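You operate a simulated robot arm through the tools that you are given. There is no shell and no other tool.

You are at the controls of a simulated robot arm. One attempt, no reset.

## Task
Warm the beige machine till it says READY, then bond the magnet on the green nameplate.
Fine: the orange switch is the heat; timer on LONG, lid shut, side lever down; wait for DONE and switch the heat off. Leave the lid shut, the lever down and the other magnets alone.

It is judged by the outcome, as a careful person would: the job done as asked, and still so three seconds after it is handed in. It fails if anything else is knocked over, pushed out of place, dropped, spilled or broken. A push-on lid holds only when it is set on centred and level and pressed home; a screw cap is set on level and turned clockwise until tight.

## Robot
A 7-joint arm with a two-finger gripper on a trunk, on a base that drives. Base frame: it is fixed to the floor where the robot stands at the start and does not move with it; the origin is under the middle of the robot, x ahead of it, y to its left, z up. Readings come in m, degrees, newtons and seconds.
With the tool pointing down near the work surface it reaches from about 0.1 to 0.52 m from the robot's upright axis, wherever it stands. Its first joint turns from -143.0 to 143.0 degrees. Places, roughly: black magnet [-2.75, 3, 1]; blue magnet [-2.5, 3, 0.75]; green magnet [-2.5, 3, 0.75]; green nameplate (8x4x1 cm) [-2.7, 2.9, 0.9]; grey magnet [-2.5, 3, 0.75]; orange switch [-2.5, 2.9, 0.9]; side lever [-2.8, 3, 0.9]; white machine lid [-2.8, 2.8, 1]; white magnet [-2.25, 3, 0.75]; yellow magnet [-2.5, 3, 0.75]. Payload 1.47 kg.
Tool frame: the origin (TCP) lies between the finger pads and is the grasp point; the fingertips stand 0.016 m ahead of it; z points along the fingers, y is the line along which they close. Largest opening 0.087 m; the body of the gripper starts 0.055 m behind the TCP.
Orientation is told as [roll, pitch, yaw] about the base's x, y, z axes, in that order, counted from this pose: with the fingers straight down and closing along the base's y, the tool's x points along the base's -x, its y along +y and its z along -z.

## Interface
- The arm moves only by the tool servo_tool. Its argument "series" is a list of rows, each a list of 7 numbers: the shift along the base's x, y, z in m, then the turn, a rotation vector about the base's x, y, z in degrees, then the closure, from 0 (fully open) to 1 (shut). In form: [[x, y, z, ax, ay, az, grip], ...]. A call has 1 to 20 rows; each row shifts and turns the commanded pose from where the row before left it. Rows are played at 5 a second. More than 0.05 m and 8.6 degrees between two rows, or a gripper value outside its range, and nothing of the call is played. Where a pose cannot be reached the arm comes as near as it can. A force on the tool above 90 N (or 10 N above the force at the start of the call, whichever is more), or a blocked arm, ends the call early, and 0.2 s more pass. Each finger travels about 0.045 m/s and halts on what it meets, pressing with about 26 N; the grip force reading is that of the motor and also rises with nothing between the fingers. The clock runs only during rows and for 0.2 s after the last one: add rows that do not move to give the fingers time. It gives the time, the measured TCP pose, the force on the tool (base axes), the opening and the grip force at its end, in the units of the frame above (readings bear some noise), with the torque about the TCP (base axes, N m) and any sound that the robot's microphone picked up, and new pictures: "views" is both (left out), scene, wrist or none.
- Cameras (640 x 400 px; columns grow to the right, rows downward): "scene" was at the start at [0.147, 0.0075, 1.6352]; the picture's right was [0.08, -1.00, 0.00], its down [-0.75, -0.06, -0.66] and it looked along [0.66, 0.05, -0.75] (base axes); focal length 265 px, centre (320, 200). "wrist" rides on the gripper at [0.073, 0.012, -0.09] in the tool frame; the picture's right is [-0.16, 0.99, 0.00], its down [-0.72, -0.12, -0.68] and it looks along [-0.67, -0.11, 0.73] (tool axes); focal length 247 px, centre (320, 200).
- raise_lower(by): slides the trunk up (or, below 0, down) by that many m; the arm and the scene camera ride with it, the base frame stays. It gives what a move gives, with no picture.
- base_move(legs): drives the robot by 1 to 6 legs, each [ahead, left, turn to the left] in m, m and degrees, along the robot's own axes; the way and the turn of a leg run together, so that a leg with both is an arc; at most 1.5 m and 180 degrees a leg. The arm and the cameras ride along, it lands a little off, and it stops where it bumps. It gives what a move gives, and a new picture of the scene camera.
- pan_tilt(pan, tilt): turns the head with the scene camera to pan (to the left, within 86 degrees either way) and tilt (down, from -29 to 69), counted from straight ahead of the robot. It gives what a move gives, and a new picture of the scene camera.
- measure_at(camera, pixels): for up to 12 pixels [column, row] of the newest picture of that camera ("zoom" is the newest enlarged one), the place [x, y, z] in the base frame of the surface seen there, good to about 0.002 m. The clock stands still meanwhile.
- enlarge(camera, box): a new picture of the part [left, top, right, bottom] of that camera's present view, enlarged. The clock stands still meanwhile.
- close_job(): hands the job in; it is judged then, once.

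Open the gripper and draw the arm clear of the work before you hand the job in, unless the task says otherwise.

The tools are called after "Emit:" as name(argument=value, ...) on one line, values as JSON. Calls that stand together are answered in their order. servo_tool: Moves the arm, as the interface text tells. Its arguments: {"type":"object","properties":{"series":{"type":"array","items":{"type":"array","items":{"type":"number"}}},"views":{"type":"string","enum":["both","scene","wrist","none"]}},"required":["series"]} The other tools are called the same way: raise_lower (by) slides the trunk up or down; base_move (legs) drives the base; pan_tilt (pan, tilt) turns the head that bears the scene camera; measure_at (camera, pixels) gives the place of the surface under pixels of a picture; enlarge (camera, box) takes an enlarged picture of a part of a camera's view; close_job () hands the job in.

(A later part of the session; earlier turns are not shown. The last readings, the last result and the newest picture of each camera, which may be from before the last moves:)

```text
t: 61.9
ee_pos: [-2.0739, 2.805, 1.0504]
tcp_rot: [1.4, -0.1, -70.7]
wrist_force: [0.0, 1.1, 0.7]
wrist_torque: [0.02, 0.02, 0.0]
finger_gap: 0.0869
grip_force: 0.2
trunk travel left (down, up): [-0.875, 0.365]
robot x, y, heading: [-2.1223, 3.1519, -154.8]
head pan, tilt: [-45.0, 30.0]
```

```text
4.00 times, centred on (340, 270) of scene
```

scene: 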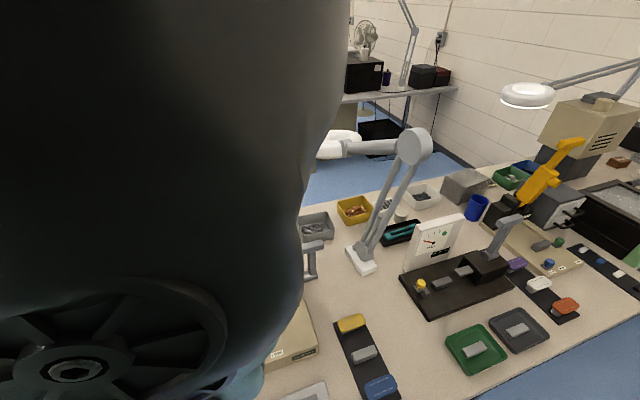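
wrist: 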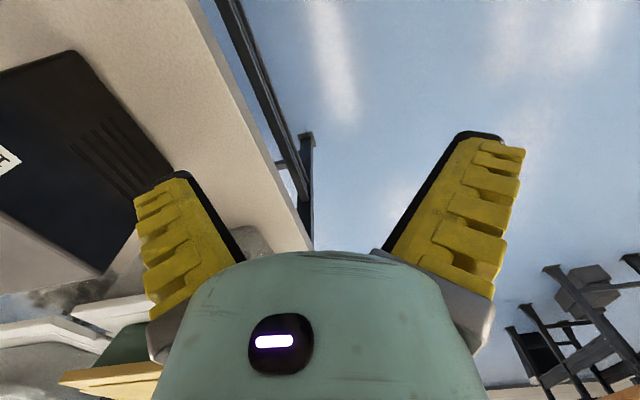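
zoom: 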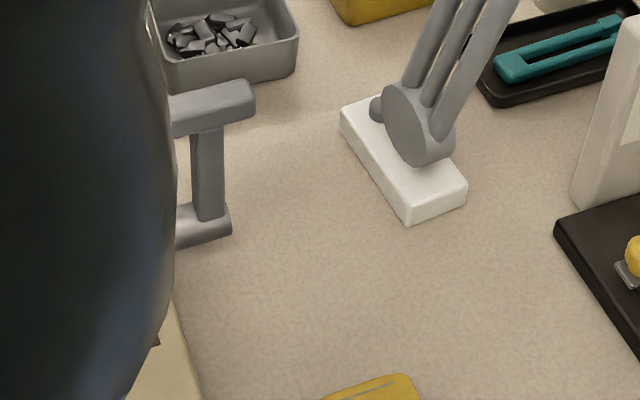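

The lamp stands to the right at u above about 4.0 (base at (-2.85, 3.20)), clear of the path to the controls. I swing the arm back along its arc to point ahead over the bench edge at z 1.05 and look with the wrist camera.

Emit:
servo_tool(series=[[-0.0457, -0.0033, 0, 0, 0, -8.4, 0], [-0.0457, 0.0027, 0, 0, 0, -8.4, 0], [-0.045, 0.0086, 0, 0, 0, -8.4, 0], [-0.0435, 0.0144, 0, 0, 0, -8.4, 0], [-0.0412, 0.02, 0, 0, 0, -8.4, 0], [-0.0383, 0.0252, 0, 0, 0, -8.4, 0], [-0.0346, 0.03, 0, 0, 0, -8.4, 0], [-0.0304, 0.0342, 0, 0, 0, -8.4, 0], [-0.0257, 0.0379, 0, 0, 0, -8.4, 0], [-0.0205, 0.0409, 0, 0, 0, -8.4, 0]], views="both")

```text
t: 64.1
ee_pos: [-2.4546, 2.9857, 1.0061]
tcp_rot: [1.5, -0.1, -154.6]
wrist_force: [-0.4, 0.1, 0.4]
wrist_torque: [0.03, 0.03, -0.02]
finger_gap: 0.0866
grip_force: 0.1
out of reach, approached as far as the arm can: row 6, 7, 8, 9, 10
trunk travel left (down, up): [-0.875, 0.365]
robot x, y, heading: [-2.1203, 3.1555, -155.0]
head pan, tilt: [-45.0, 30.0]
```

scene: 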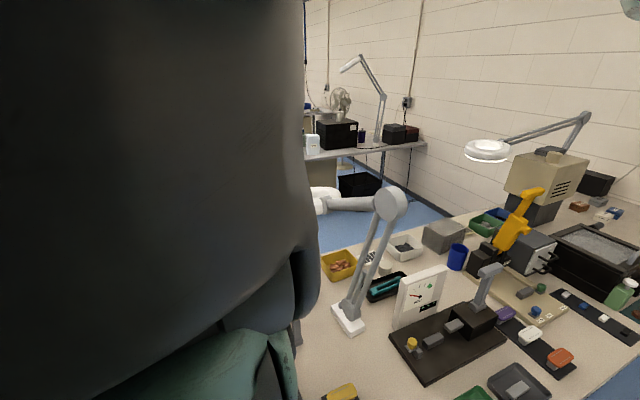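
wrist: 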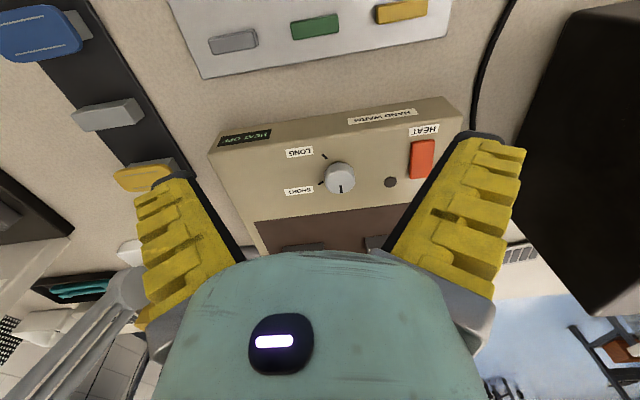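

The wrist picture gives an excellent view (upside down): HEAT switch at (422, 160), knob at (340, 178) with its pointer toward the bed, LONG tick at (325, 155), SHORT tick at (320, 183), display "HEAT OFF" at (245, 138). I enlarge the panel for detail.

Emit:
enlarge(camera="wrist", box=[280, 120, 456, 230])

Emit:
measure_at(camera="zoom", pixels=[[219, 215], [219, 205], [225, 250], [155, 130], [138, 230], [515, 150], [517, 200], [520, 90], [480, 150], [560, 140], [400, 225], [260, 215]])

```text
3.64 times, centred on (368, 175) of wrist
```

zoom: 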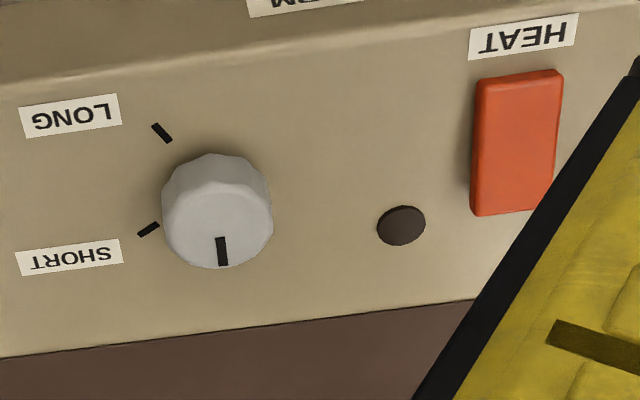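

```text
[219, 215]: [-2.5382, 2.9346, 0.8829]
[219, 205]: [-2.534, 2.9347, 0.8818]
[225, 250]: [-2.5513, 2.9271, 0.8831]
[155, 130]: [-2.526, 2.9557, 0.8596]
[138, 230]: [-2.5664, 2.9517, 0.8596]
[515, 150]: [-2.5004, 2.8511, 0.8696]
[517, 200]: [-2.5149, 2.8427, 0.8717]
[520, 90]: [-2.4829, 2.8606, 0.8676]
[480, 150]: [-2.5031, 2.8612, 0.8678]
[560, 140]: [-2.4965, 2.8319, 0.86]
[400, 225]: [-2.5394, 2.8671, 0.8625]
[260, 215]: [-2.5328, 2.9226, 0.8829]
```

The knob points straight away from the operator; LONG lies about 150 degrees clockwise from it. The HEAT rocker's far end is the raised one (z 0.872 against 0.867), so it needs a press there. I close the fingers and move above the switch's far end at about (-2.52, 2.84).

Emit:
servo_tool(series=[[-0.0163, -0.0361, -0.01, 0, 0, 0, 1], [-0.0163, -0.0361, -0.02, 0, 0, 0, 1], [-0.0163, -0.0361, -0.02, 0, 0, 0, 1], [-0.0163, -0.0361, -0.02, 0, 0, 0, 1], [0, 0, 0, 0, 0, 0, 1], [0, 0, 0, 0, 0, 0, 1]], views="wrist")

```text
t: 65.5
ee_pos: [-2.5211, 2.8429, 0.9376]
tcp_rot: [1.4, -0.1, -154.8]
wrist_force: [-0.4, 0.3, 0.4]
wrist_torque: [-0.01, 0.0, 0.02]
finger_gap: 0.0003
grip_force: 26.0
trunk travel left (down, up): [-0.875, 0.365]
robot x, y, heading: [-2.1198, 3.1544, -154.8]
head pan, tilt: [-45.0, 30.0]
```

wrist: 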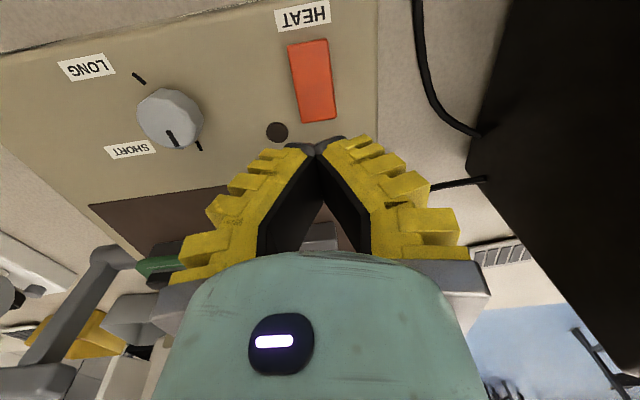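

The closed fingertips (318, 148) are above the far end of the switch at z 0.92 by the readings. I lower quickly to just above it, then in small steps to press.

Emit:
servo_tool(series=[[0, 0, -0.02, 0, 0, 0, 1], [0, 0, -0.015, 0, 0, 0, 1], [0, 0, -0.008, 0, 0, 0, 1], [0, 0, -0.004, 0, 0, 0, 1], [0, 0, -0.003, 0, 0, 0, 1]], views="wrist")

```text
t: 66.7
ee_pos: [-2.5213, 2.8416, 0.8868]
tcp_rot: [1.5, -0.1, -154.7]
wrist_force: [-0.5, 0.9, 1.3]
wrist_torque: [0.07, 0.04, -0.01]
finger_gap: 0.0
grip_force: 26.5
trunk travel left (down, up): [-0.875, 0.365]
robot x, y, heading: [-2.1219, 3.1518, -154.9]
head pan, tilt: [-45.0, 30.0]
```

wrist: 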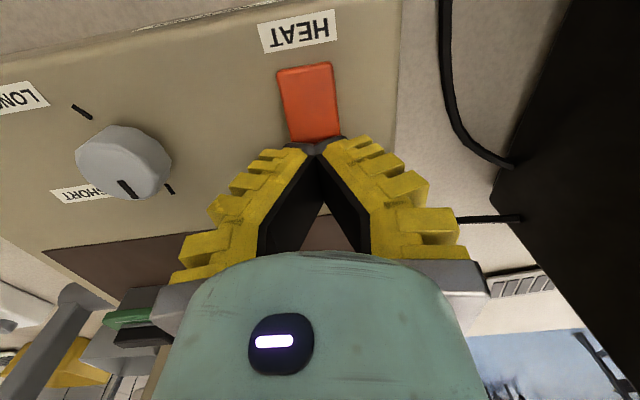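

The tips touch the switch's far end lightly (1.3 N). I press down a few millimetres more.

Emit:
servo_tool(series=[[0, 0, -0.003, 0, 0, 0, 1], [0, 0, -0.003, 0, 0, 0, 1], [0, 0, -0.002, 0, 0, 0, 1]], views="wrist")

```text
t: 67.5
ee_pos: [-2.5233, 2.8401, 0.8801]
tcp_rot: [1.5, -0.3, -154.8]
wrist_force: [2.8, 4.9, 29.2]
wrist_torque: [0.32, -0.21, -0.09]
finger_gap: 0.0062
grip_force: 28.7
trunk travel left (down, up): [-0.875, 0.365]
robot x, y, heading: [-2.1215, 3.1543, -154.9]
head pan, tilt: [-45.0, 30.0]
```

wrist: 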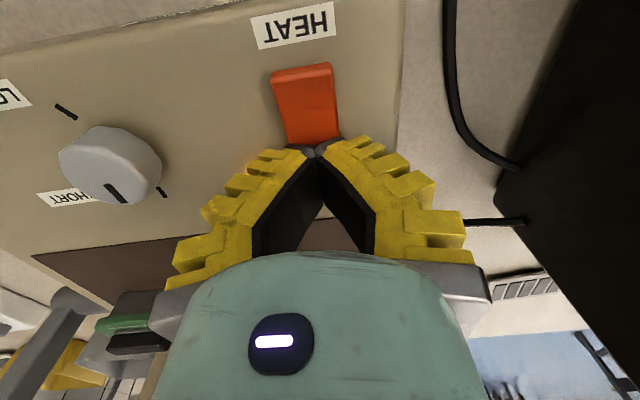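

The force rose to 29 N with the far end down. I lift and go back to the viewing place to read the display.

Emit:
servo_tool(series=[[0, 0, 0.02, 0, 0, 0, 1], [0.0163, 0.0361, 0.03, 0, 0, 0, 1], [0.0163, 0.0361, 0.02, 0, 0, 0, 1], [0.0163, 0.0361, 0.02, 0, 0, 0, 0.5], [0.0163, 0.0361, 0.02, 0, 0, 0, 0.3]], views="wrist")

```text
t: 68.7
ee_pos: [-2.4616, 2.9808, 0.9918]
tcp_rot: [1.5, -1.2, -153.9]
wrist_force: [0.0, -0.2, -0.3]
wrist_torque: [-0.04, -0.03, -0.01]
finger_gap: 0.0653
grip_force: 2.8
trunk travel left (down, up): [-0.875, 0.365]
robot x, y, heading: [-2.1193, 3.1522, -155.1]
head pan, tilt: [-45.0, 30.0]
```

wrist: 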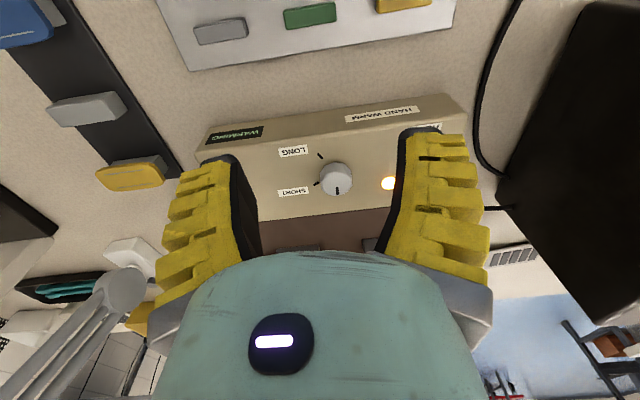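

The display now says WARMING and the lamp beside the switch glows at (388, 183). While it warms I turn to the knob; I enlarge it and measure its centre accurately.

Emit:
enlarge(camera="wrist", box=[260, 130, 404, 220])

Emit:
measure_at(camera="zoom", pixels=[[335, 225], [285, 225], [395, 220], [338, 270], [338, 195], [262, 115], [245, 237], [370, 282], [340, 262], [335, 150]])

```text
4.44 times, centred on (332, 175) of wrist
```

zoom: 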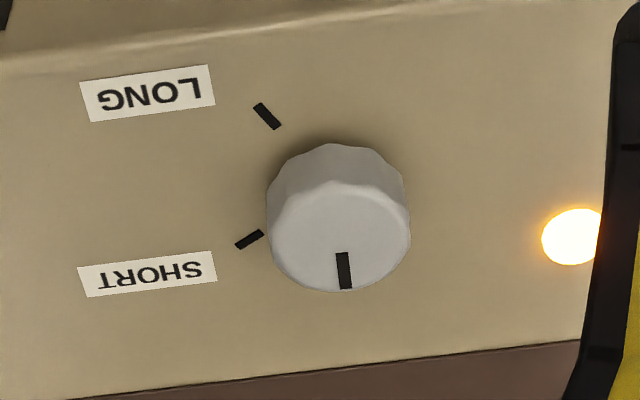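

```text
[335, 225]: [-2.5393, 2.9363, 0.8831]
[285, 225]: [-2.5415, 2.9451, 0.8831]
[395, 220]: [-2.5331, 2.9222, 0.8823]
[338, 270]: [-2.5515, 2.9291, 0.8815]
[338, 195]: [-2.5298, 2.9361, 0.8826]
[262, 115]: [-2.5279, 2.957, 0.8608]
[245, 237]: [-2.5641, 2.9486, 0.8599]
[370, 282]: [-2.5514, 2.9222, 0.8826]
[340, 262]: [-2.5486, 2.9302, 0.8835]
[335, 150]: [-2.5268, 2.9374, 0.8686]
```

The knob's centre is at about (-2.5435, 2.933), top z 0.883, 31 mm across. I move over it with open fingers while turning the tool 75 degrees anticlockwise, so there is room for the long clockwise turn.

Emit:
servo_tool(series=[[-0.0091, -0.0053, -0.0056, 0, 0, 8.3, 0], [-0.0091, -0.0053, -0.0056, 0, 0, 8.3, 0], [-0.0091, -0.0053, -0.0056, 0, 0, 8.3, 0], [-0.0091, -0.0053, -0.0056, 0, 0, 8.3, 0], [-0.0091, -0.0053, -0.0056, 0, 0, 8.3, 0], [-0.0091, -0.0053, -0.0056, 0, 0, 8.3, 0], [-0.0091, -0.0053, -0.0056, 0, 0, 8.3, 0], [-0.0091, -0.0053, -0.0056, 0, 0, 8.3, 0], [-0.0091, -0.0053, -0.0056, 0, 0, 8.3, 0], [0, 0, 0, 0, 0, 0, 0]], views="wrist")

```text
t: 70.9
ee_pos: [-2.537, 2.9379, 0.9373]
tcp_rot: [1.4, -0.1, -79.8]
wrist_force: [-0.5, 0.2, -0.3]
wrist_torque: [0.04, 0.01, 0.01]
finger_gap: 0.087
grip_force: 0.1
trunk travel left (down, up): [-0.875, 0.365]
robot x, y, heading: [-2.12, 3.1545, -154.9]
head pan, tilt: [-45.0, 30.0]
```

wrist: 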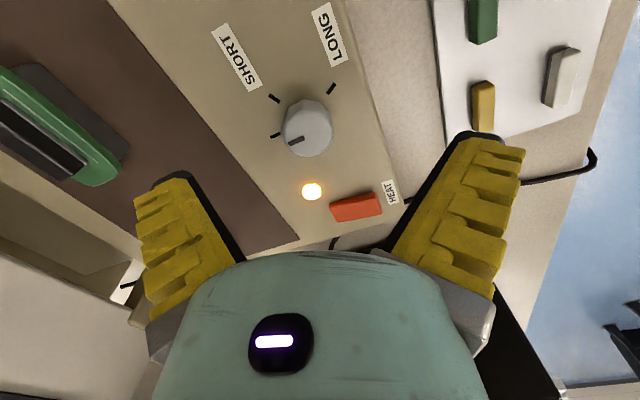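

The tool is turned and the knob sits between the fingers' line at (308, 125). I level the small roll, centre over the knob and go down around it with open fingers.

Emit:
servo_tool(series=[[-0.0033, -0.0025, -0.01, -0.13, 0.7, 0, 0], [-0.0032, -0.0024, -0.01, -0.12, 0.68, 0, 0], [0, 0, -0.015, 0, 0, 0, 0], [0, 0, -0.012, 0, 0, 0, 0], [0, 0, -0.006, 0, 0, 0, 0], [0, 0, 0, 0, 0, 0, 0]], views="wrist")

```text
t: 72.3
ee_pos: [-2.5447, 2.9314, 0.8852]
tcp_rot: [0.0, -0.2, -79.9]
wrist_force: [0.0, 0.5, 0.1]
wrist_torque: [0.01, -0.02, -0.01]
finger_gap: 0.0868
grip_force: 0.1
trunk travel left (down, up): [-0.875, 0.365]
robot x, y, heading: [-2.1196, 3.1508, -154.8]
head pan, tilt: [-45.0, 30.0]
```

wrist: 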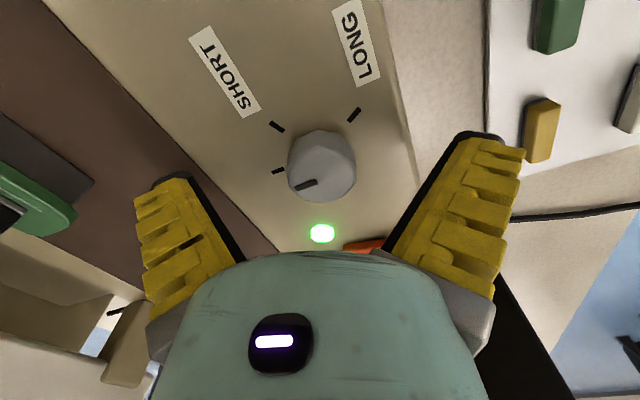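

The lamp has turned green, so it is warm already. The fingers straddle the knob; I close them on it.

Emit:
servo_tool(series=[[0, 0, 0, 0, 0, 0, 0.5], [0, 0, 0, 0, 0, 0, 0.8], [0, 0, 0, 0, 0, 0, 1], [0, 0, 0, 0, 0, 0, 1], [0, 0, 0, 0, 0, 0, 1]], views="wrist")

```text
t: 73.5
ee_pos: [-2.5437, 2.9334, 0.8857]
tcp_rot: [0.1, -0.1, -80.0]
wrist_force: [4.4, 2.2, 6.4]
wrist_torque: [0.21, 0.02, 0.01]
finger_gap: 0.0268
grip_force: 27.7
trunk travel left (down, up): [-0.875, 0.365]
robot x, y, heading: [-2.1207, 3.15, -155.1]
head pan, tilt: [-45.0, 30.0]
```

wrist: 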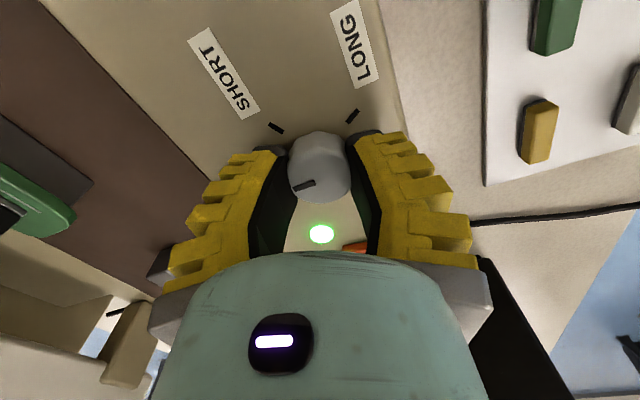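

The knob is gripped (gap 27 mm). I turn it clockwise by 74 degrees first and check that it follows.

Emit:
servo_tool(series=[[0, 0, 0, 0, 0, -8.2, 1], [0, 0, 0, 0, 0, -8.2, 1], [0, 0, 0, 0, 0, -8.2, 1], [0, 0, 0, 0, 0, -8.2, 1], [0, 0, 0, 0, 0, -8.2, 1], [0, 0, 0, 0, 0, -8.2, 1], [0, 0, 0, 0, 0, -8.2, 1], [0, 0, 0, 0, 0, -8.2, 1], [0, 0, 0, 0, 0, -8.2, 1]], views="wrist")

```text
t: 75.5
ee_pos: [-2.5449, 2.9324, 0.8848]
tcp_rot: [0.1, -0.2, -153.9]
wrist_force: [9.0, 5.8, 21.9]
wrist_torque: [0.1, -0.27, 0.02]
finger_gap: 0.0263
grip_force: 30.0
trunk travel left (down, up): [-0.875, 0.365]
robot x, y, heading: [-2.1173, 3.1539, -155.0]
head pan, tilt: [-45.0, 30.0]
```

wrist: 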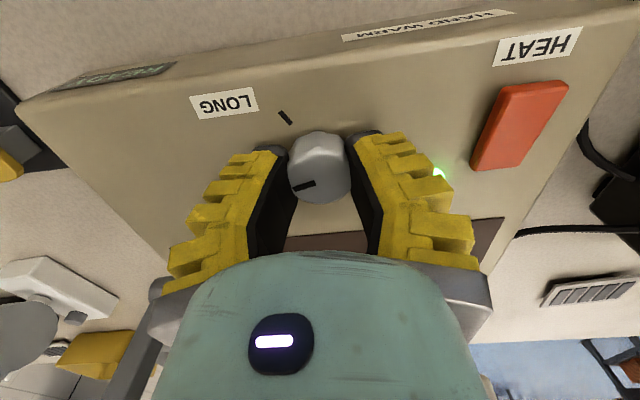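

The knob follows the tool (pointer at (303, 186) unchanged between the fingers). I turn on clockwise by the same amount again.

Emit:
servo_tool(series=[[0, 0, 0.001, 0, 0, -8.2, 1], [0, 0, 0, 0, 0, -8.2, 1], [0, 0, 0, 0, 0, -8.2, 1], [0, 0, 0, 0, 0, -8.2, 1], [0, 0, 0, 0, 0, -8.2, 1], [0, 0, 0, 0, 0, -8.2, 1], [0, 0, 0, 0, 0, -8.2, 1], [0, 0, 0, 0, 0, -8.2, 1], [0, 0, 0, 0, 0, -7.5, 1]], views="wrist")

```text
t: 77.5
ee_pos: [-2.5437, 2.9336, 0.8853]
tcp_rot: [0.0, -0.2, 132.8]
wrist_force: [5.7, 3.5, 12.0]
wrist_torque: [-0.08, -0.18, 0.0]
finger_gap: 0.024
grip_force: 29.9
trunk travel left (down, up): [-0.875, 0.365]
robot x, y, heading: [-2.1204, 3.1513, -154.6]
head pan, tilt: [-45.0, 30.0]
```

wrist: 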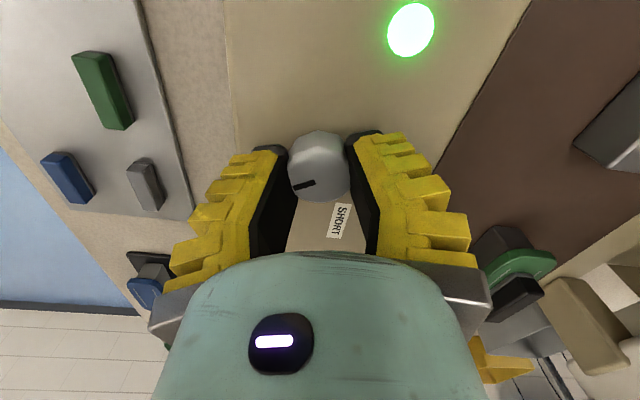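

The tool has turned 147 degrees and the knob stayed with it. I open the fingers, lift and look where the pointer stands.

Emit:
servo_tool(series=[[0, 0, 0, 0, 0, 0, 0.5], [0, 0, 0, 0, 0, 0, 0], [0, 0, 0, 0, 0, 0, 0], [0, 0, 0.02, 0, 0, 0, 0], [0, 0, 0.03, 0, 0, 0, 0], [0, 0, 0.02, 0, 0, 0, 0]], views="wrist")

Emit:
enlarge(camera="wrist", box=[220, 60, 420, 185])

```text
t: 78.9
ee_pos: [-2.5447, 2.9336, 0.9568]
tcp_rot: [0.1, 0.0, 133.1]
wrist_force: [-0.4, -0.1, -0.6]
wrist_torque: [0.0, 0.02, 0.04]
finger_gap: 0.0869
grip_force: 0.0
trunk travel left (down, up): [-0.875, 0.365]
robot x, y, heading: [-2.1238, 3.1537, -155.0]
head pan, tilt: [-45.0, 30.0]
```

wrist: 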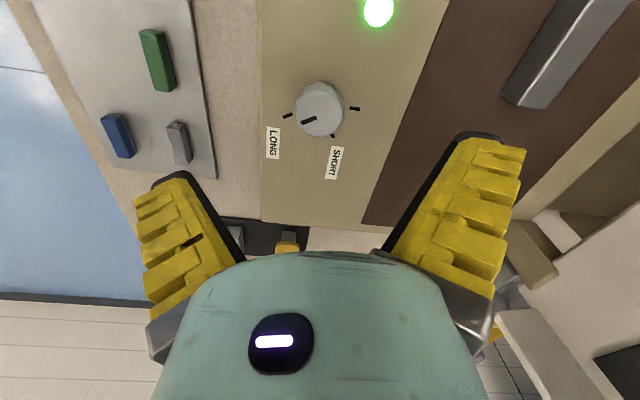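

```text
3.20 times, centred on (320, 122) of wrist
```

zoom: 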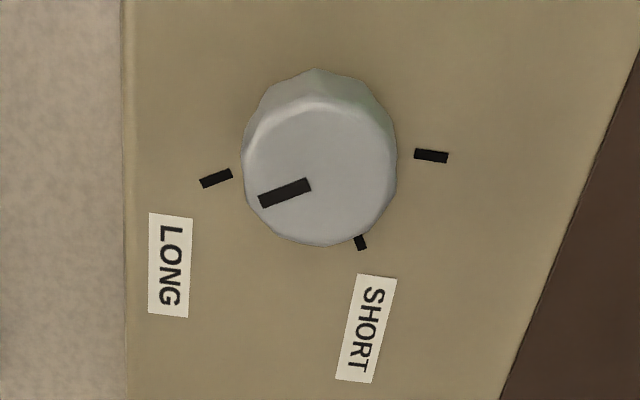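

The pointer lines up with the LONG tick (within about 2 degrees by the camera geometry). I turn the tool back to face the machine and draw back a little to read the display and see the lid.

Emit:
servo_tool(series=[[0.01, 0.0047, 0.003, 0, 0, 8, 0], [0.01, 0.0047, 0.003, 0, 0, 8, 0], [0.01, 0.0047, 0.003, 0, 0, 8, 0], [0.01, 0.0047, 0.003, 0, 0, 8, 0], [0.01, 0.0047, 0.003, 0, 0, 8, 0], [0.01, 0.0047, 0.003, 0, 0, 8, 0], [0.01, 0.0047, 0.003, 0, 0, 8, 0], [0.01, 0.0047, 0.003, 0, 0, 8, 0], [0.01, 0.0047, 0.003, 0, 0, 8, 0]], views="wrist")

Emit:
enlarge(camera="wrist", box=[180, 80, 420, 230])

```text
t: 80.9
ee_pos: [-2.4548, 2.976, 0.9844]
tcp_rot: [0.1, -0.1, -154.9]
wrist_force: [-0.2, -0.1, 0.1]
wrist_torque: [0.01, 0.0, 0.03]
finger_gap: 0.0869
grip_force: 0.0
trunk travel left (down, up): [-0.875, 0.365]
robot x, y, heading: [-2.1179, 3.1513, -154.6]
head pan, tilt: [-45.0, 30.0]
```

wrist: 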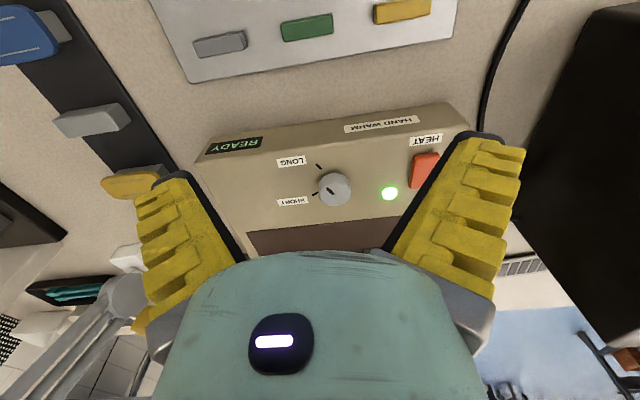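

```text
2.67 times, centred on (300, 155) of wrist
```

zoom: 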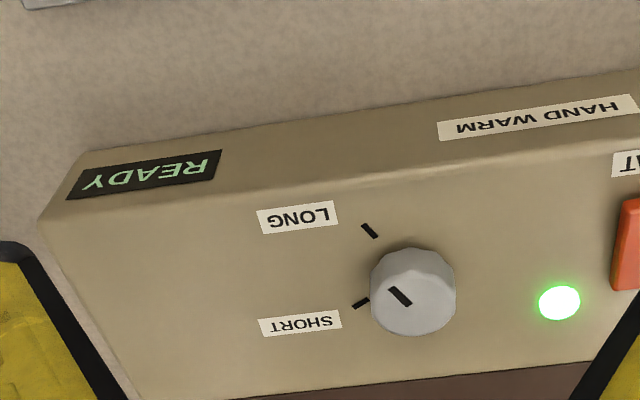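

The display says READY and the knob's pointer is parallel to the LONG tick. Next is the lid: I raise the trunk 0.2 m and pitch the tool forward 45 degrees to look at the open lid and be able to reach it.

Emit:
raise_lower(by=0.2)

Emit:
servo_tool(series=[[0, 0, 0, -3.17, 6.8, 0, 0], [0, 0, 0, -3.17, 6.8, 0, 0], [0, 0, 0, -3.17, 6.8, 0, 0], [0, 0, 0, -3.17, 6.8, 0, 0], [0, 0, 0, -3.17, 6.8, 0, 0], [0, 0, 0, -3.17, 6.8, 0, 0]], views="wrist")

```text
t: 83.1
ee_pos: [-2.4547, 2.9759, 1.1832]
tcp_rot: [0.1, -0.1, -154.9]
wrist_force: [-0.9, -0.3, -0.1]
wrist_torque: [0.02, -0.04, -0.04]
finger_gap: 0.0868
grip_force: 0.0
trunk travel left (down, up): [-1.075, 0.165]
robot x, y, heading: [-2.1213, 3.1515, -154.8]
head pan, tilt: [-45.0, 30.0]
```

```text
t: 84.0
ee_pos: [-2.5685, 2.9241, 1.2426]
tcp_rot: [8.6, -37.8, -172.0]
wrist_force: [0.7, -0.4, 0.4]
wrist_torque: [0.04, 0.0, -0.02]
finger_gap: 0.0869
grip_force: 0.2
trunk travel left (down, up): [-1.075, 0.165]
robot x, y, heading: [-2.1226, 3.1511, -154.8]
head pan, tilt: [-45.0, 30.0]
stopped in row 4: the arm was blocked; the commanded pose is now the measured one
```

wrist: 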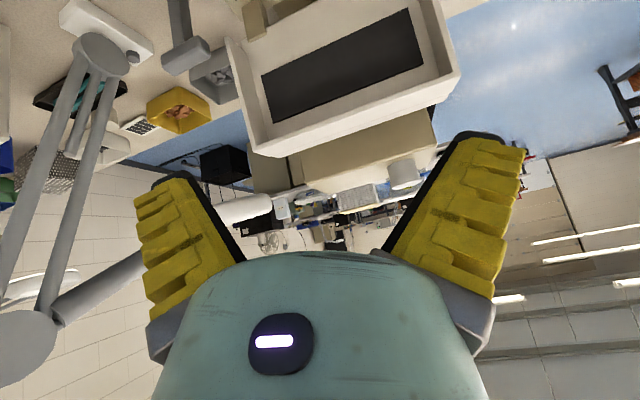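

The arm stopped with the tool pitched about 38 degrees and moved ahead to (-2.57, 2.92, 1.24), still clear of the lid. The wrist picture shows the open lid at (340, 80), its top edge from (262, 155) to (458, 78); I measure its rim.

Emit:
enlarge(camera="wrist", box=[200, 0, 488, 180])

Emit:
measure_at(camera="wrist", pixels=[[268, 150], [272, 128], [454, 74], [440, 62], [360, 115], [356, 97], [232, 45], [246, 45], [340, 75], [300, 155], [275, 25], [425, 10]])

```text
2.22 times, centred on (344, 90) of wrist
```

zoom: 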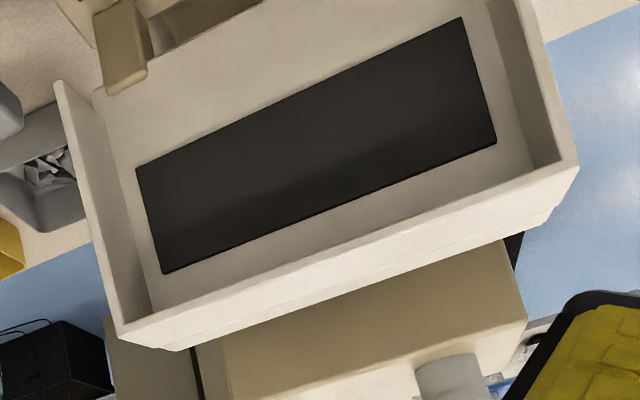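

```text
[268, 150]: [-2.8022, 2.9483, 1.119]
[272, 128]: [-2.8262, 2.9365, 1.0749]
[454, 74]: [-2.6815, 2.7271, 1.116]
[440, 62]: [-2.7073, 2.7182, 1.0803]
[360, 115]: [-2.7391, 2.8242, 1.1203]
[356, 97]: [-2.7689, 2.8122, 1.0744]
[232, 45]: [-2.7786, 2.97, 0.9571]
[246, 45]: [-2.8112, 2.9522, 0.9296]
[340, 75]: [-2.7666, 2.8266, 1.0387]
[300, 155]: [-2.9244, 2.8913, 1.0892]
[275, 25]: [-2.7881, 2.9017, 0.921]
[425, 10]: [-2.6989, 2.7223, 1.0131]
```

The lid is a shallow box: top wall at z 1.12, v about -1.28, hinge near v -1.305, z 0.905, leaning back about 7 degrees. I straighten the tool's roll and move a little further forward at the same height to test the reach toward the lid.

Emit:
servo_tool(series=[[-0.0174, -0.0083, 0, 1.92, 1.35, 3.92, 0], [-0.0174, -0.0083, 0, 1.92, 1.35, 3.92, 0], [-0.0174, -0.0083, 0, 1.92, 1.35, 3.92, 0], [0, 0, 0, 0, 0, 0, 0]], views="wrist")

```text
t: 85.0
ee_pos: [-2.6203, 2.9012, 1.2422]
tcp_rot: [-0.2, -39.7, -154.7]
wrist_force: [0.4, 1.1, 0.5]
wrist_torque: [-0.01, 0.0, 0.0]
finger_gap: 0.0871
grip_force: 0.0
trunk travel left (down, up): [-1.075, 0.165]
robot x, y, heading: [-2.1171, 3.1501, -154.9]
head pan, tilt: [-45.0, 30.0]
```

wrist: 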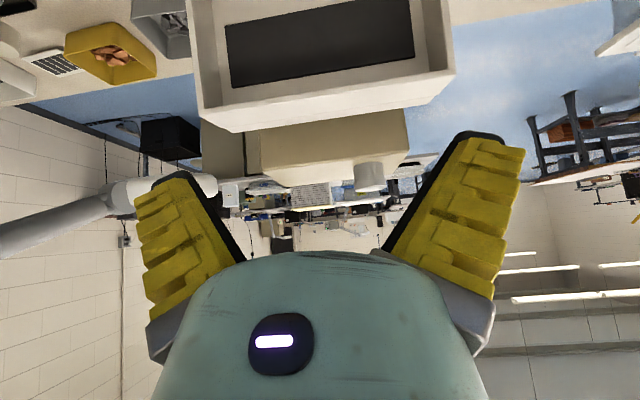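

The tool is now square to the machine at 40 degrees pitch and the lid is right ahead. The lid's left side wall is free of the lever and lamp, so I'll take hold of it there; I move left to u 3.605 and a little forward, in front of its upper left corner.

Emit:
servo_tool(series=[[0.003, -0.047, -0.005, 0, 0, 0, 0], [0.003, -0.047, -0.007, 0, 0, 0, 0], [0.0032, -0.0471, -0.01, 0, 0, 0, 0], [0, 0, 0, 0, 0, 0, 0]], views="wrist")

```text
t: 86.0
ee_pos: [-2.6106, 2.7586, 1.2192]
tcp_rot: [-0.1, -39.7, -154.8]
wrist_force: [-0.1, 0.3, 0.4]
wrist_torque: [0.0, 0.01, 0.03]
finger_gap: 0.0867
grip_force: 0.0
trunk travel left (down, up): [-1.075, 0.165]
robot x, y, heading: [-2.1246, 3.1511, -155.0]
head pan, tilt: [-45.0, 30.0]
```

wrist: 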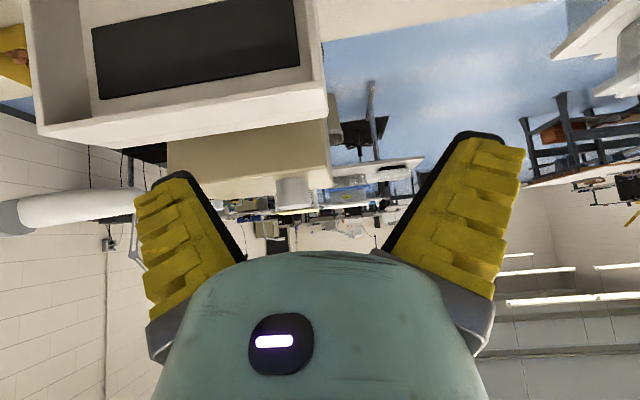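

The lid's left side wall is at column 318 to 325, in line with the middle of the fingers. I measure the wall's front edge and thickness.

Emit:
enlarge(camera="wrist", box=[220, 0, 412, 120])

Emit:
measure_at(camera="zoom", pixels=[[335, 100], [345, 200], [330, 30], [350, 270], [320, 200], [310, 100], [355, 310], [200, 330], [230, 340], [290, 150], [352, 350], [340, 290]])

```text
3.33 times, centred on (316, 60) of wrist
```

zoom: 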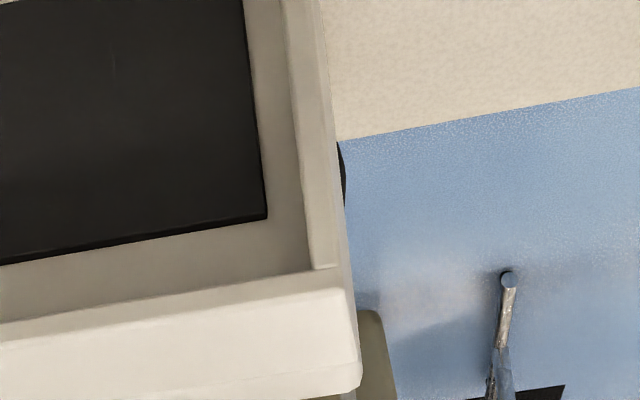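

```text
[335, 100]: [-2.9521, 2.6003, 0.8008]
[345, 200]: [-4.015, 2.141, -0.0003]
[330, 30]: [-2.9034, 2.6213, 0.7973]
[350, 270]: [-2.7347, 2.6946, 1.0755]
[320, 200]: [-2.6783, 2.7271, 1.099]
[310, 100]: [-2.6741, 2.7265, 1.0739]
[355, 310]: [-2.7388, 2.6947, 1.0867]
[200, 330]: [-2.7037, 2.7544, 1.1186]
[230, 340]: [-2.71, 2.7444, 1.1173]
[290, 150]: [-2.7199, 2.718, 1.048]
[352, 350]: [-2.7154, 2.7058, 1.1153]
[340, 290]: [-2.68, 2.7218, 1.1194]
```

The left wall is about 14 mm thick, centred at u 3.605, with its front edge at v -1.27. I lower the open fingers to z 1.045 in front of it, below the top wall, still at v -1.20.

Emit:
servo_tool(series=[[0, 0.001, -0.04, 0, 0, 0, 0], [0, 0.001, -0.045, 0, 0, 0, 0], [0, 0, -0.045, 0, 0, 0, 0], [0, 0, -0.044, 0, 0, 0, 0], [0, 0, 0, 0, 0, 0, 0]], views="wrist")

```text
t: 87.2
ee_pos: [-2.6097, 2.7611, 1.0891]
tcp_rot: [0.0, -39.8, -154.8]
wrist_force: [-0.9, 0.3, 0.9]
wrist_torque: [0.04, 0.02, -0.02]
finger_gap: 0.0868
grip_force: 0.1
out of reach, approached as far as the arm can: row 4
trunk travel left (down, up): [-1.075, 0.165]
robot x, y, heading: [-2.1178, 3.1537, -155.2]
head pan, tilt: [-45.0, 30.0]
```

wrist: 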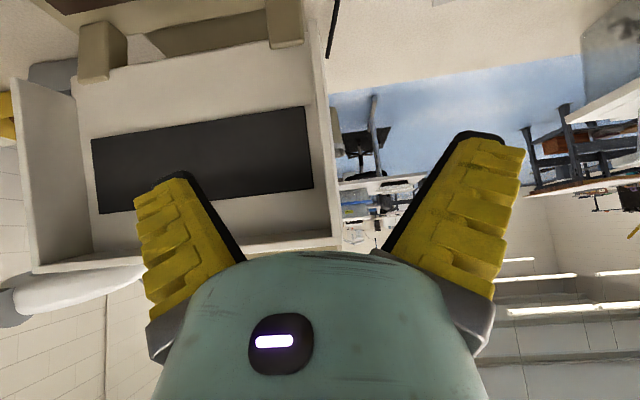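

The arm can't get that low at this distance with the trunk so high. I raise the tool 0.1 m and then lower the trunk 0.2 m, which brings the tool to z 0.99 with more reach to spare.

Emit:
servo_tool(series=[[0, 0, 0.04, 0, 0, 0, 0], [0, 0, 0.04, 0, 0, 0, 0], [0, 0, 0.04, 0, 0, 0, 0], [0, 0, 0, 0, 0, 0, 0]], views="none")

Emit:
raise_lower(by=-0.15)

```text
t: 88.2
ee_pos: [-2.6088, 2.7617, 1.2087]
tcp_rot: [0.1, -39.6, -154.8]
wrist_force: [-0.6, 0.4, 0.2]
wrist_torque: [0.0, -0.02, -0.04]
finger_gap: 0.0872
grip_force: 0.0
trunk travel left (down, up): [-1.075, 0.165]
robot x, y, heading: [-2.1211, 3.1542, -154.9]
head pan, tilt: [-45.0, 30.0]
```

```text
t: 89.9
ee_pos: [-2.61, 2.7611, 1.0574]
tcp_rot: [0.0, -39.7, -154.7]
wrist_force: [-0.3, 0.2, -0.8]
wrist_torque: [0.01, 0.04, 0.03]
finger_gap: 0.0868
grip_force: 0.0
trunk travel left (down, up): [-0.925, 0.315]
robot x, y, heading: [-2.125, 3.1535, -155.0]
head pan, tilt: [-45.0, 30.0]
```

The tool is at z 1.057 with reach to spare. I advance toward the wall, fingers astride it, to v about -1.25 first.

Emit:
servo_tool(series=[[-0.0155, -0.0072, -0.004, 0, 0, 0, 0], [-0.0155, -0.0072, -0.004, 0, 0, 0, 0], [-0.0155, -0.0072, -0.004, 0, 0, 0, 0], [0, 0, 0, 0, 0, 0, 0]], views="wrist")

```text
t: 90.9
ee_pos: [-2.6574, 2.7397, 1.0456]
tcp_rot: [0.0, -39.6, -154.7]
wrist_force: [0.7, 0.9, 0.4]
wrist_torque: [-0.02, -0.02, 0.0]
finger_gap: 0.087
grip_force: 0.0
trunk travel left (down, up): [-0.925, 0.315]
robot x, y, heading: [-2.1168, 3.1493, -154.9]
head pan, tilt: [-45.0, 30.0]
```

wrist: 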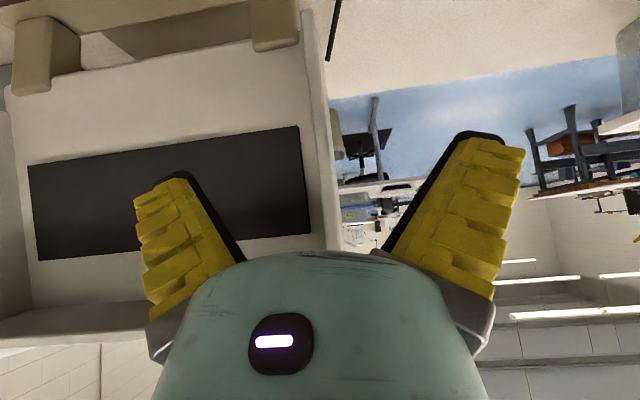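

The side wall stands between the fingers at column 325. I advance 25 mm more so that the pads overlap the wall's front edge.

Emit:
servo_tool(series=[[-0.0113, -0.0053, 0, 0, 0, 0, 0], [-0.0114, -0.0053, 0, 0, 0, 0, 0], [0, 0, 0, 0, 0, 0, 0]], views="wrist")

```text
t: 91.7
ee_pos: [-2.6789, 2.7285, 1.0459]
tcp_rot: [0.0, -39.6, -154.7]
wrist_force: [0.4, 0.3, 0.3]
wrist_torque: [0.01, 0.0, -0.03]
finger_gap: 0.087
grip_force: 0.1
trunk travel left (down, up): [-0.925, 0.315]
robot x, y, heading: [-2.118, 3.1545, -155.0]
head pan, tilt: [-45.0, 30.0]
```

wrist: 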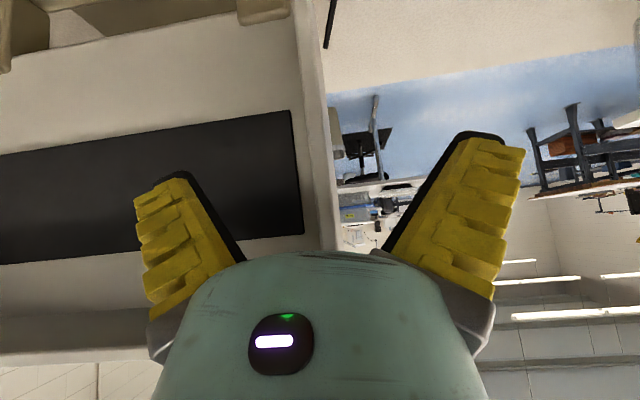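

The TCP is at u 3.605, v -1.275, centred on the wall. I close the fingers on it.

Emit:
servo_tool(series=[[0, 0, 0, 0, 0, 0, 0.5], [0, 0, 0, 0, 0, 0, 0.8], [0, 0, 0, 0, 0, 0, 1], [0, 0, 0, 0, 0, 0, 1], [0, 0, 0, 0, 0, 0, 1]], views="wrist")

```text
t: 92.9
ee_pos: [-2.678, 2.7272, 1.046]
tcp_rot: [0.1, -39.7, -154.8]
wrist_force: [1.8, -1.6, 1.2]
wrist_torque: [0.0, -0.03, -0.03]
finger_gap: 0.0067
grip_force: 12.6
trunk travel left (down, up): [-0.925, 0.315]
robot x, y, heading: [-2.1185, 3.1498, -154.9]
head pan, tilt: [-45.0, 30.0]
```

wrist: 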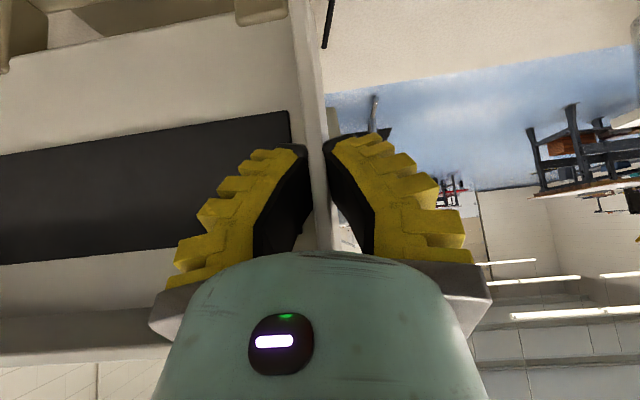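

The wall is gripped (gap 7 mm, 12.6 N). I pull it gently along the hinge arc for two small steps, pitching the tool slightly with it, and watch the forces.

Emit:
servo_tool(series=[[0.0064, 0.003, -0.0018, -0.85, 1.81, 0, 1], [0.0064, 0.003, -0.0021, -0.85, 1.81, 0, 1], [0.0061, 0.0029, -0.0025, -0.85, 1.81, 0, 1], [0.0061, 0.0028, -0.0028, -0.85, 1.81, 0, 1]], views="wrist")

```text
t: 93.9
ee_pos: [-2.6536, 2.7408, 1.0374]
tcp_rot: [0.0, -47.8, -154.8]
wrist_force: [-1.8, -8.1, 0.8]
wrist_torque: [-0.3, 0.53, 0.03]
finger_gap: 0.006
grip_force: 29.9
trunk travel left (down, up): [-0.925, 0.315]
robot x, y, heading: [-2.12, 3.1516, -154.8]
head pan, tilt: [-45.0, 30.0]
```

wrist: 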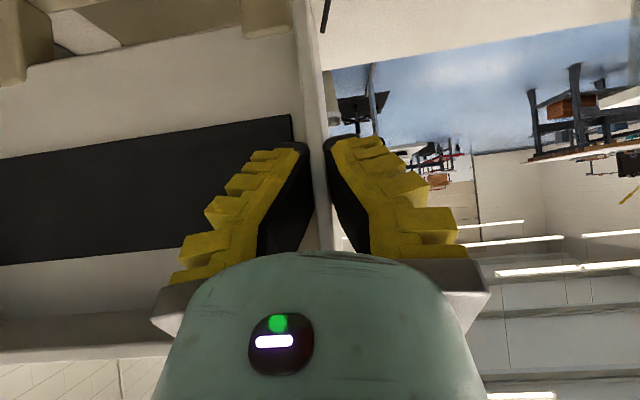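

The lid seems to follow with only about 8 N. I measure its inner face to see how far it has turned.

Emit:
measure_at(camera="wrist", pixels=[[150, 60], [150, 200], [100, 265], [220, 70], [100, 340], [310, 60], [312, 110], [50, 90]])

```text
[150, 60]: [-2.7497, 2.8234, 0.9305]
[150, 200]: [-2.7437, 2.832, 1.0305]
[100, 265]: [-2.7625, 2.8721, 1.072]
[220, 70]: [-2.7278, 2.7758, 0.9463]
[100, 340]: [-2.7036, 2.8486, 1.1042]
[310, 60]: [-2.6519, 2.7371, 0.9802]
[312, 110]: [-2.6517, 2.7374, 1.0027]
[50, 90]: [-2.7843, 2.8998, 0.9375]
```

The lid has turned about 12 degrees and is now just past vertical. I pull it on another 12 degrees along the arc.

Emit:
servo_tool(series=[[0.0059, 0.0028, -0.0032, -0.85, 1.81, 0, 1], [0.0058, 0.0027, -0.0035, -0.85, 1.81, 0, 1], [0.0056, 0.0026, -0.0039, -0.85, 1.81, 0, 1], [0.0055, 0.0026, -0.0041, -0.85, 1.81, 0, 1]], views="wrist")

```text
t: 94.9
ee_pos: [-2.631, 2.7504, 1.0232]
tcp_rot: [0.1, -55.7, -155.0]
wrist_force: [-2.5, -10.9, -4.2]
wrist_torque: [-0.28, 0.42, -0.02]
finger_gap: 0.0059
grip_force: 29.7
trunk travel left (down, up): [-0.925, 0.315]
robot x, y, heading: [-2.1226, 3.1537, -154.8]
head pan, tilt: [-45.0, 30.0]
```

wrist: 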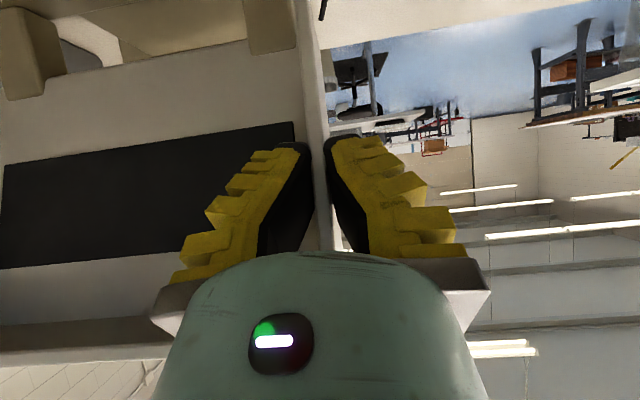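

It follows well: about 24 degrees turned, and gravity now helps (Fz -4 N). I go on for another 24 degrees, pitching the tool with it.

Emit:
servo_tool(series=[[0.0051, 0.0024, -0.0044, -0.85, 1.81, 0, 1], [0.0051, 0.0024, -0.0048, -0.85, 1.81, 0, 1], [0.0047, 0.0022, -0.005, -0.85, 1.81, 0, 1], [0.0046, 0.0021, -0.0054, -0.85, 1.81, 0, 1], [0.0042, 0.002, -0.0056, -0.85, 1.81, 0, 1], [0.004, 0.0019, -0.0058, -0.85, 1.81, 0, 1], [0.0037, 0.0017, -0.006, -0.85, 1.81, 0, 1], [0.0035, 0.0016, -0.0062, -0.85, 1.81, 0, 1]], views="wrist")

```text
t: 96.7
ee_pos: [-2.5971, 2.7678, 0.9976]
tcp_rot: [1.0, -71.5, -155.6]
wrist_force: [1.1, -26.7, -12.2]
wrist_torque: [0.32, -0.26, 0.23]
finger_gap: 0.0064
grip_force: 29.6
out of reach, approached as far as the arm can: row 7, 8
trunk travel left (down, up): [-0.925, 0.315]
robot x, y, heading: [-2.1213, 3.1546, -155.1]
head pan, tilt: [-45.0, 30.0]
```

wrist: 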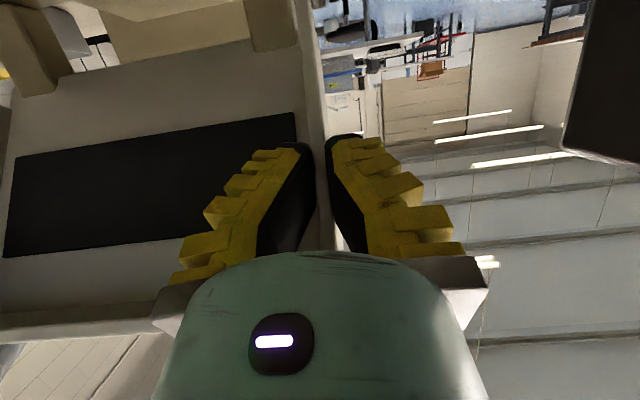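

Rows 7 and 8 were beyond the arm's reach at this pitch, so the tool is 2 cm too high for the arc. Lowering the trunk 2 cm puts it right on the arc, so I do that.

Emit:
raise_lower(by=-0.02)

```text
t: 97.4
ee_pos: [-2.5943, 2.7685, 0.9764]
tcp_rot: [0.7, -71.5, -155.0]
wrist_force: [21.1, -16.2, 5.2]
wrist_torque: [-0.06, 0.35, 0.2]
finger_gap: 0.0061
grip_force: 30.5
trunk travel left (down, up): [-0.905, 0.335]
robot x, y, heading: [-2.1208, 3.1522, -154.9]
head pan, tilt: [-45.0, 30.0]
```

The lid pushes the tool outward and left a little (12 N and 24 N). I give way slightly: 6 mm toward the robot and 2 mm left.

Emit:
servo_tool(series=[[0.0031, -0.0005, 0, 0, 0, 0, 1], [0.0031, 0.0, 0, 0, 0, 0, 1], [0, 0, 0, 0, 0, 0, 1]], views="both")

```text
t: 98.2
ee_pos: [-2.592, 2.7689, 0.9769]
tcp_rot: [0.5, -71.6, -155.1]
wrist_force: [7.9, -19.4, -7.0]
wrist_torque: [0.28, -0.33, 0.22]
finger_gap: 0.0063
grip_force: 29.4
trunk travel left (down, up): [-0.905, 0.335]
robot x, y, heading: [-2.1223, 3.1529, -154.8]
head pan, tilt: [-45.0, 30.0]
```

scene: 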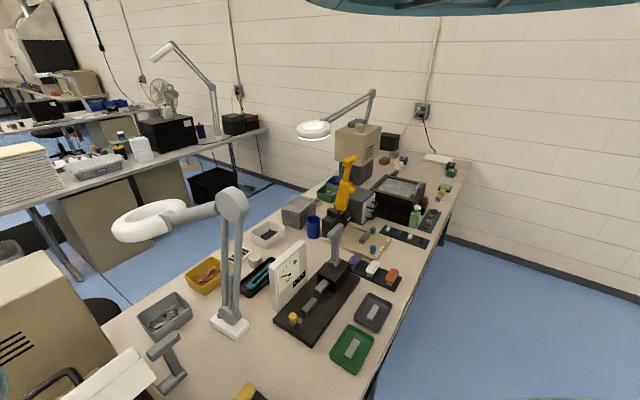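
wrist: 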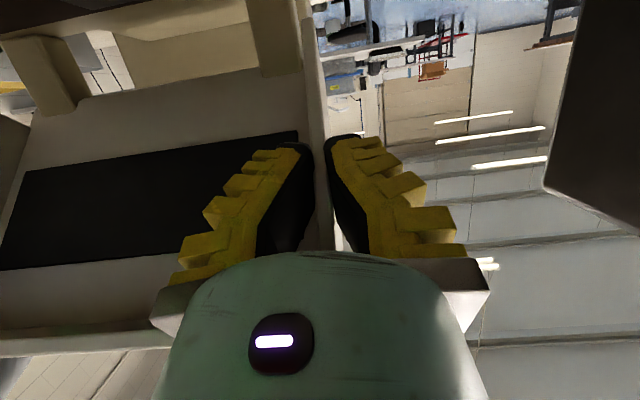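

The arm is stretched low now and the head sees freely; the lid is at the lower left (110, 385). I pan the head toward the machine.

Emit:
pan_tilt(pan=-10, tilt=48)

```text
t: 99.2
ee_pos: [-2.5914, 2.7695, 0.9777]
tcp_rot: [0.5, -71.7, -155.3]
wrist_force: [5.7, -18.5, -7.7]
wrist_torque: [0.29, -0.3, 0.21]
finger_gap: 0.0061
grip_force: 30.5
trunk travel left (down, up): [-0.905, 0.335]
robot x, y, heading: [-2.1197, 3.1538, -154.9]
head pan, tilt: [-10.0, 48.0]
```

scene: 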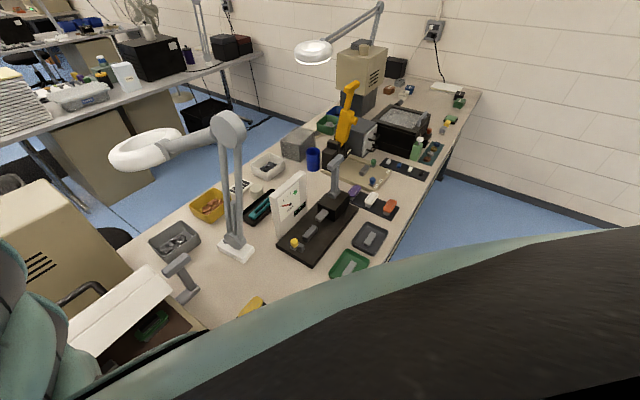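

From the scene picture the lid at (120, 310) is about half closed with the lever at (183, 278) and the nameplate under it. I loosen the fingers a little to see whether the lid stays where it is or settles on the inner finger.

Emit:
servo_tool(series=[[0, 0, 0, 0, 0, 0, 0.85], [0, 0, 0, 0, 0, 0, 0.8], [0, 0, 0, 0, 0, 0, 0.8]], views="both")

```text
t: 100.0
ee_pos: [-2.5939, 2.7733, 0.9769]
tcp_rot: [-0.4, -71.5, -154.6]
wrist_force: [-0.2, 0.7, -3.3]
wrist_torque: [-0.17, 0.04, 0.04]
finger_gap: 0.024
grip_force: 4.7
trunk travel left (down, up): [-0.905, 0.335]
robot x, y, heading: [-2.1216, 3.153, -154.8]
head pan, tilt: [-10.0, 48.0]
```

scene: 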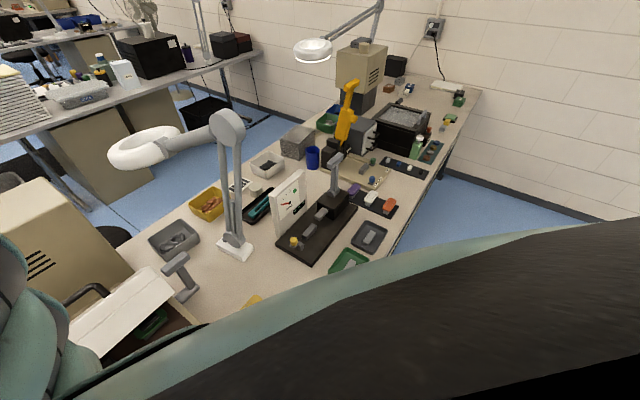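
wrist: 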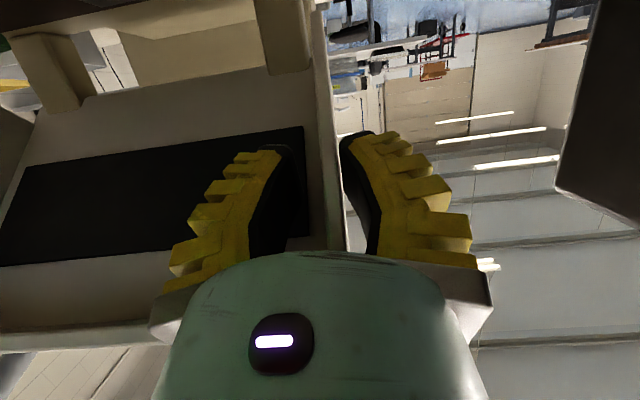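

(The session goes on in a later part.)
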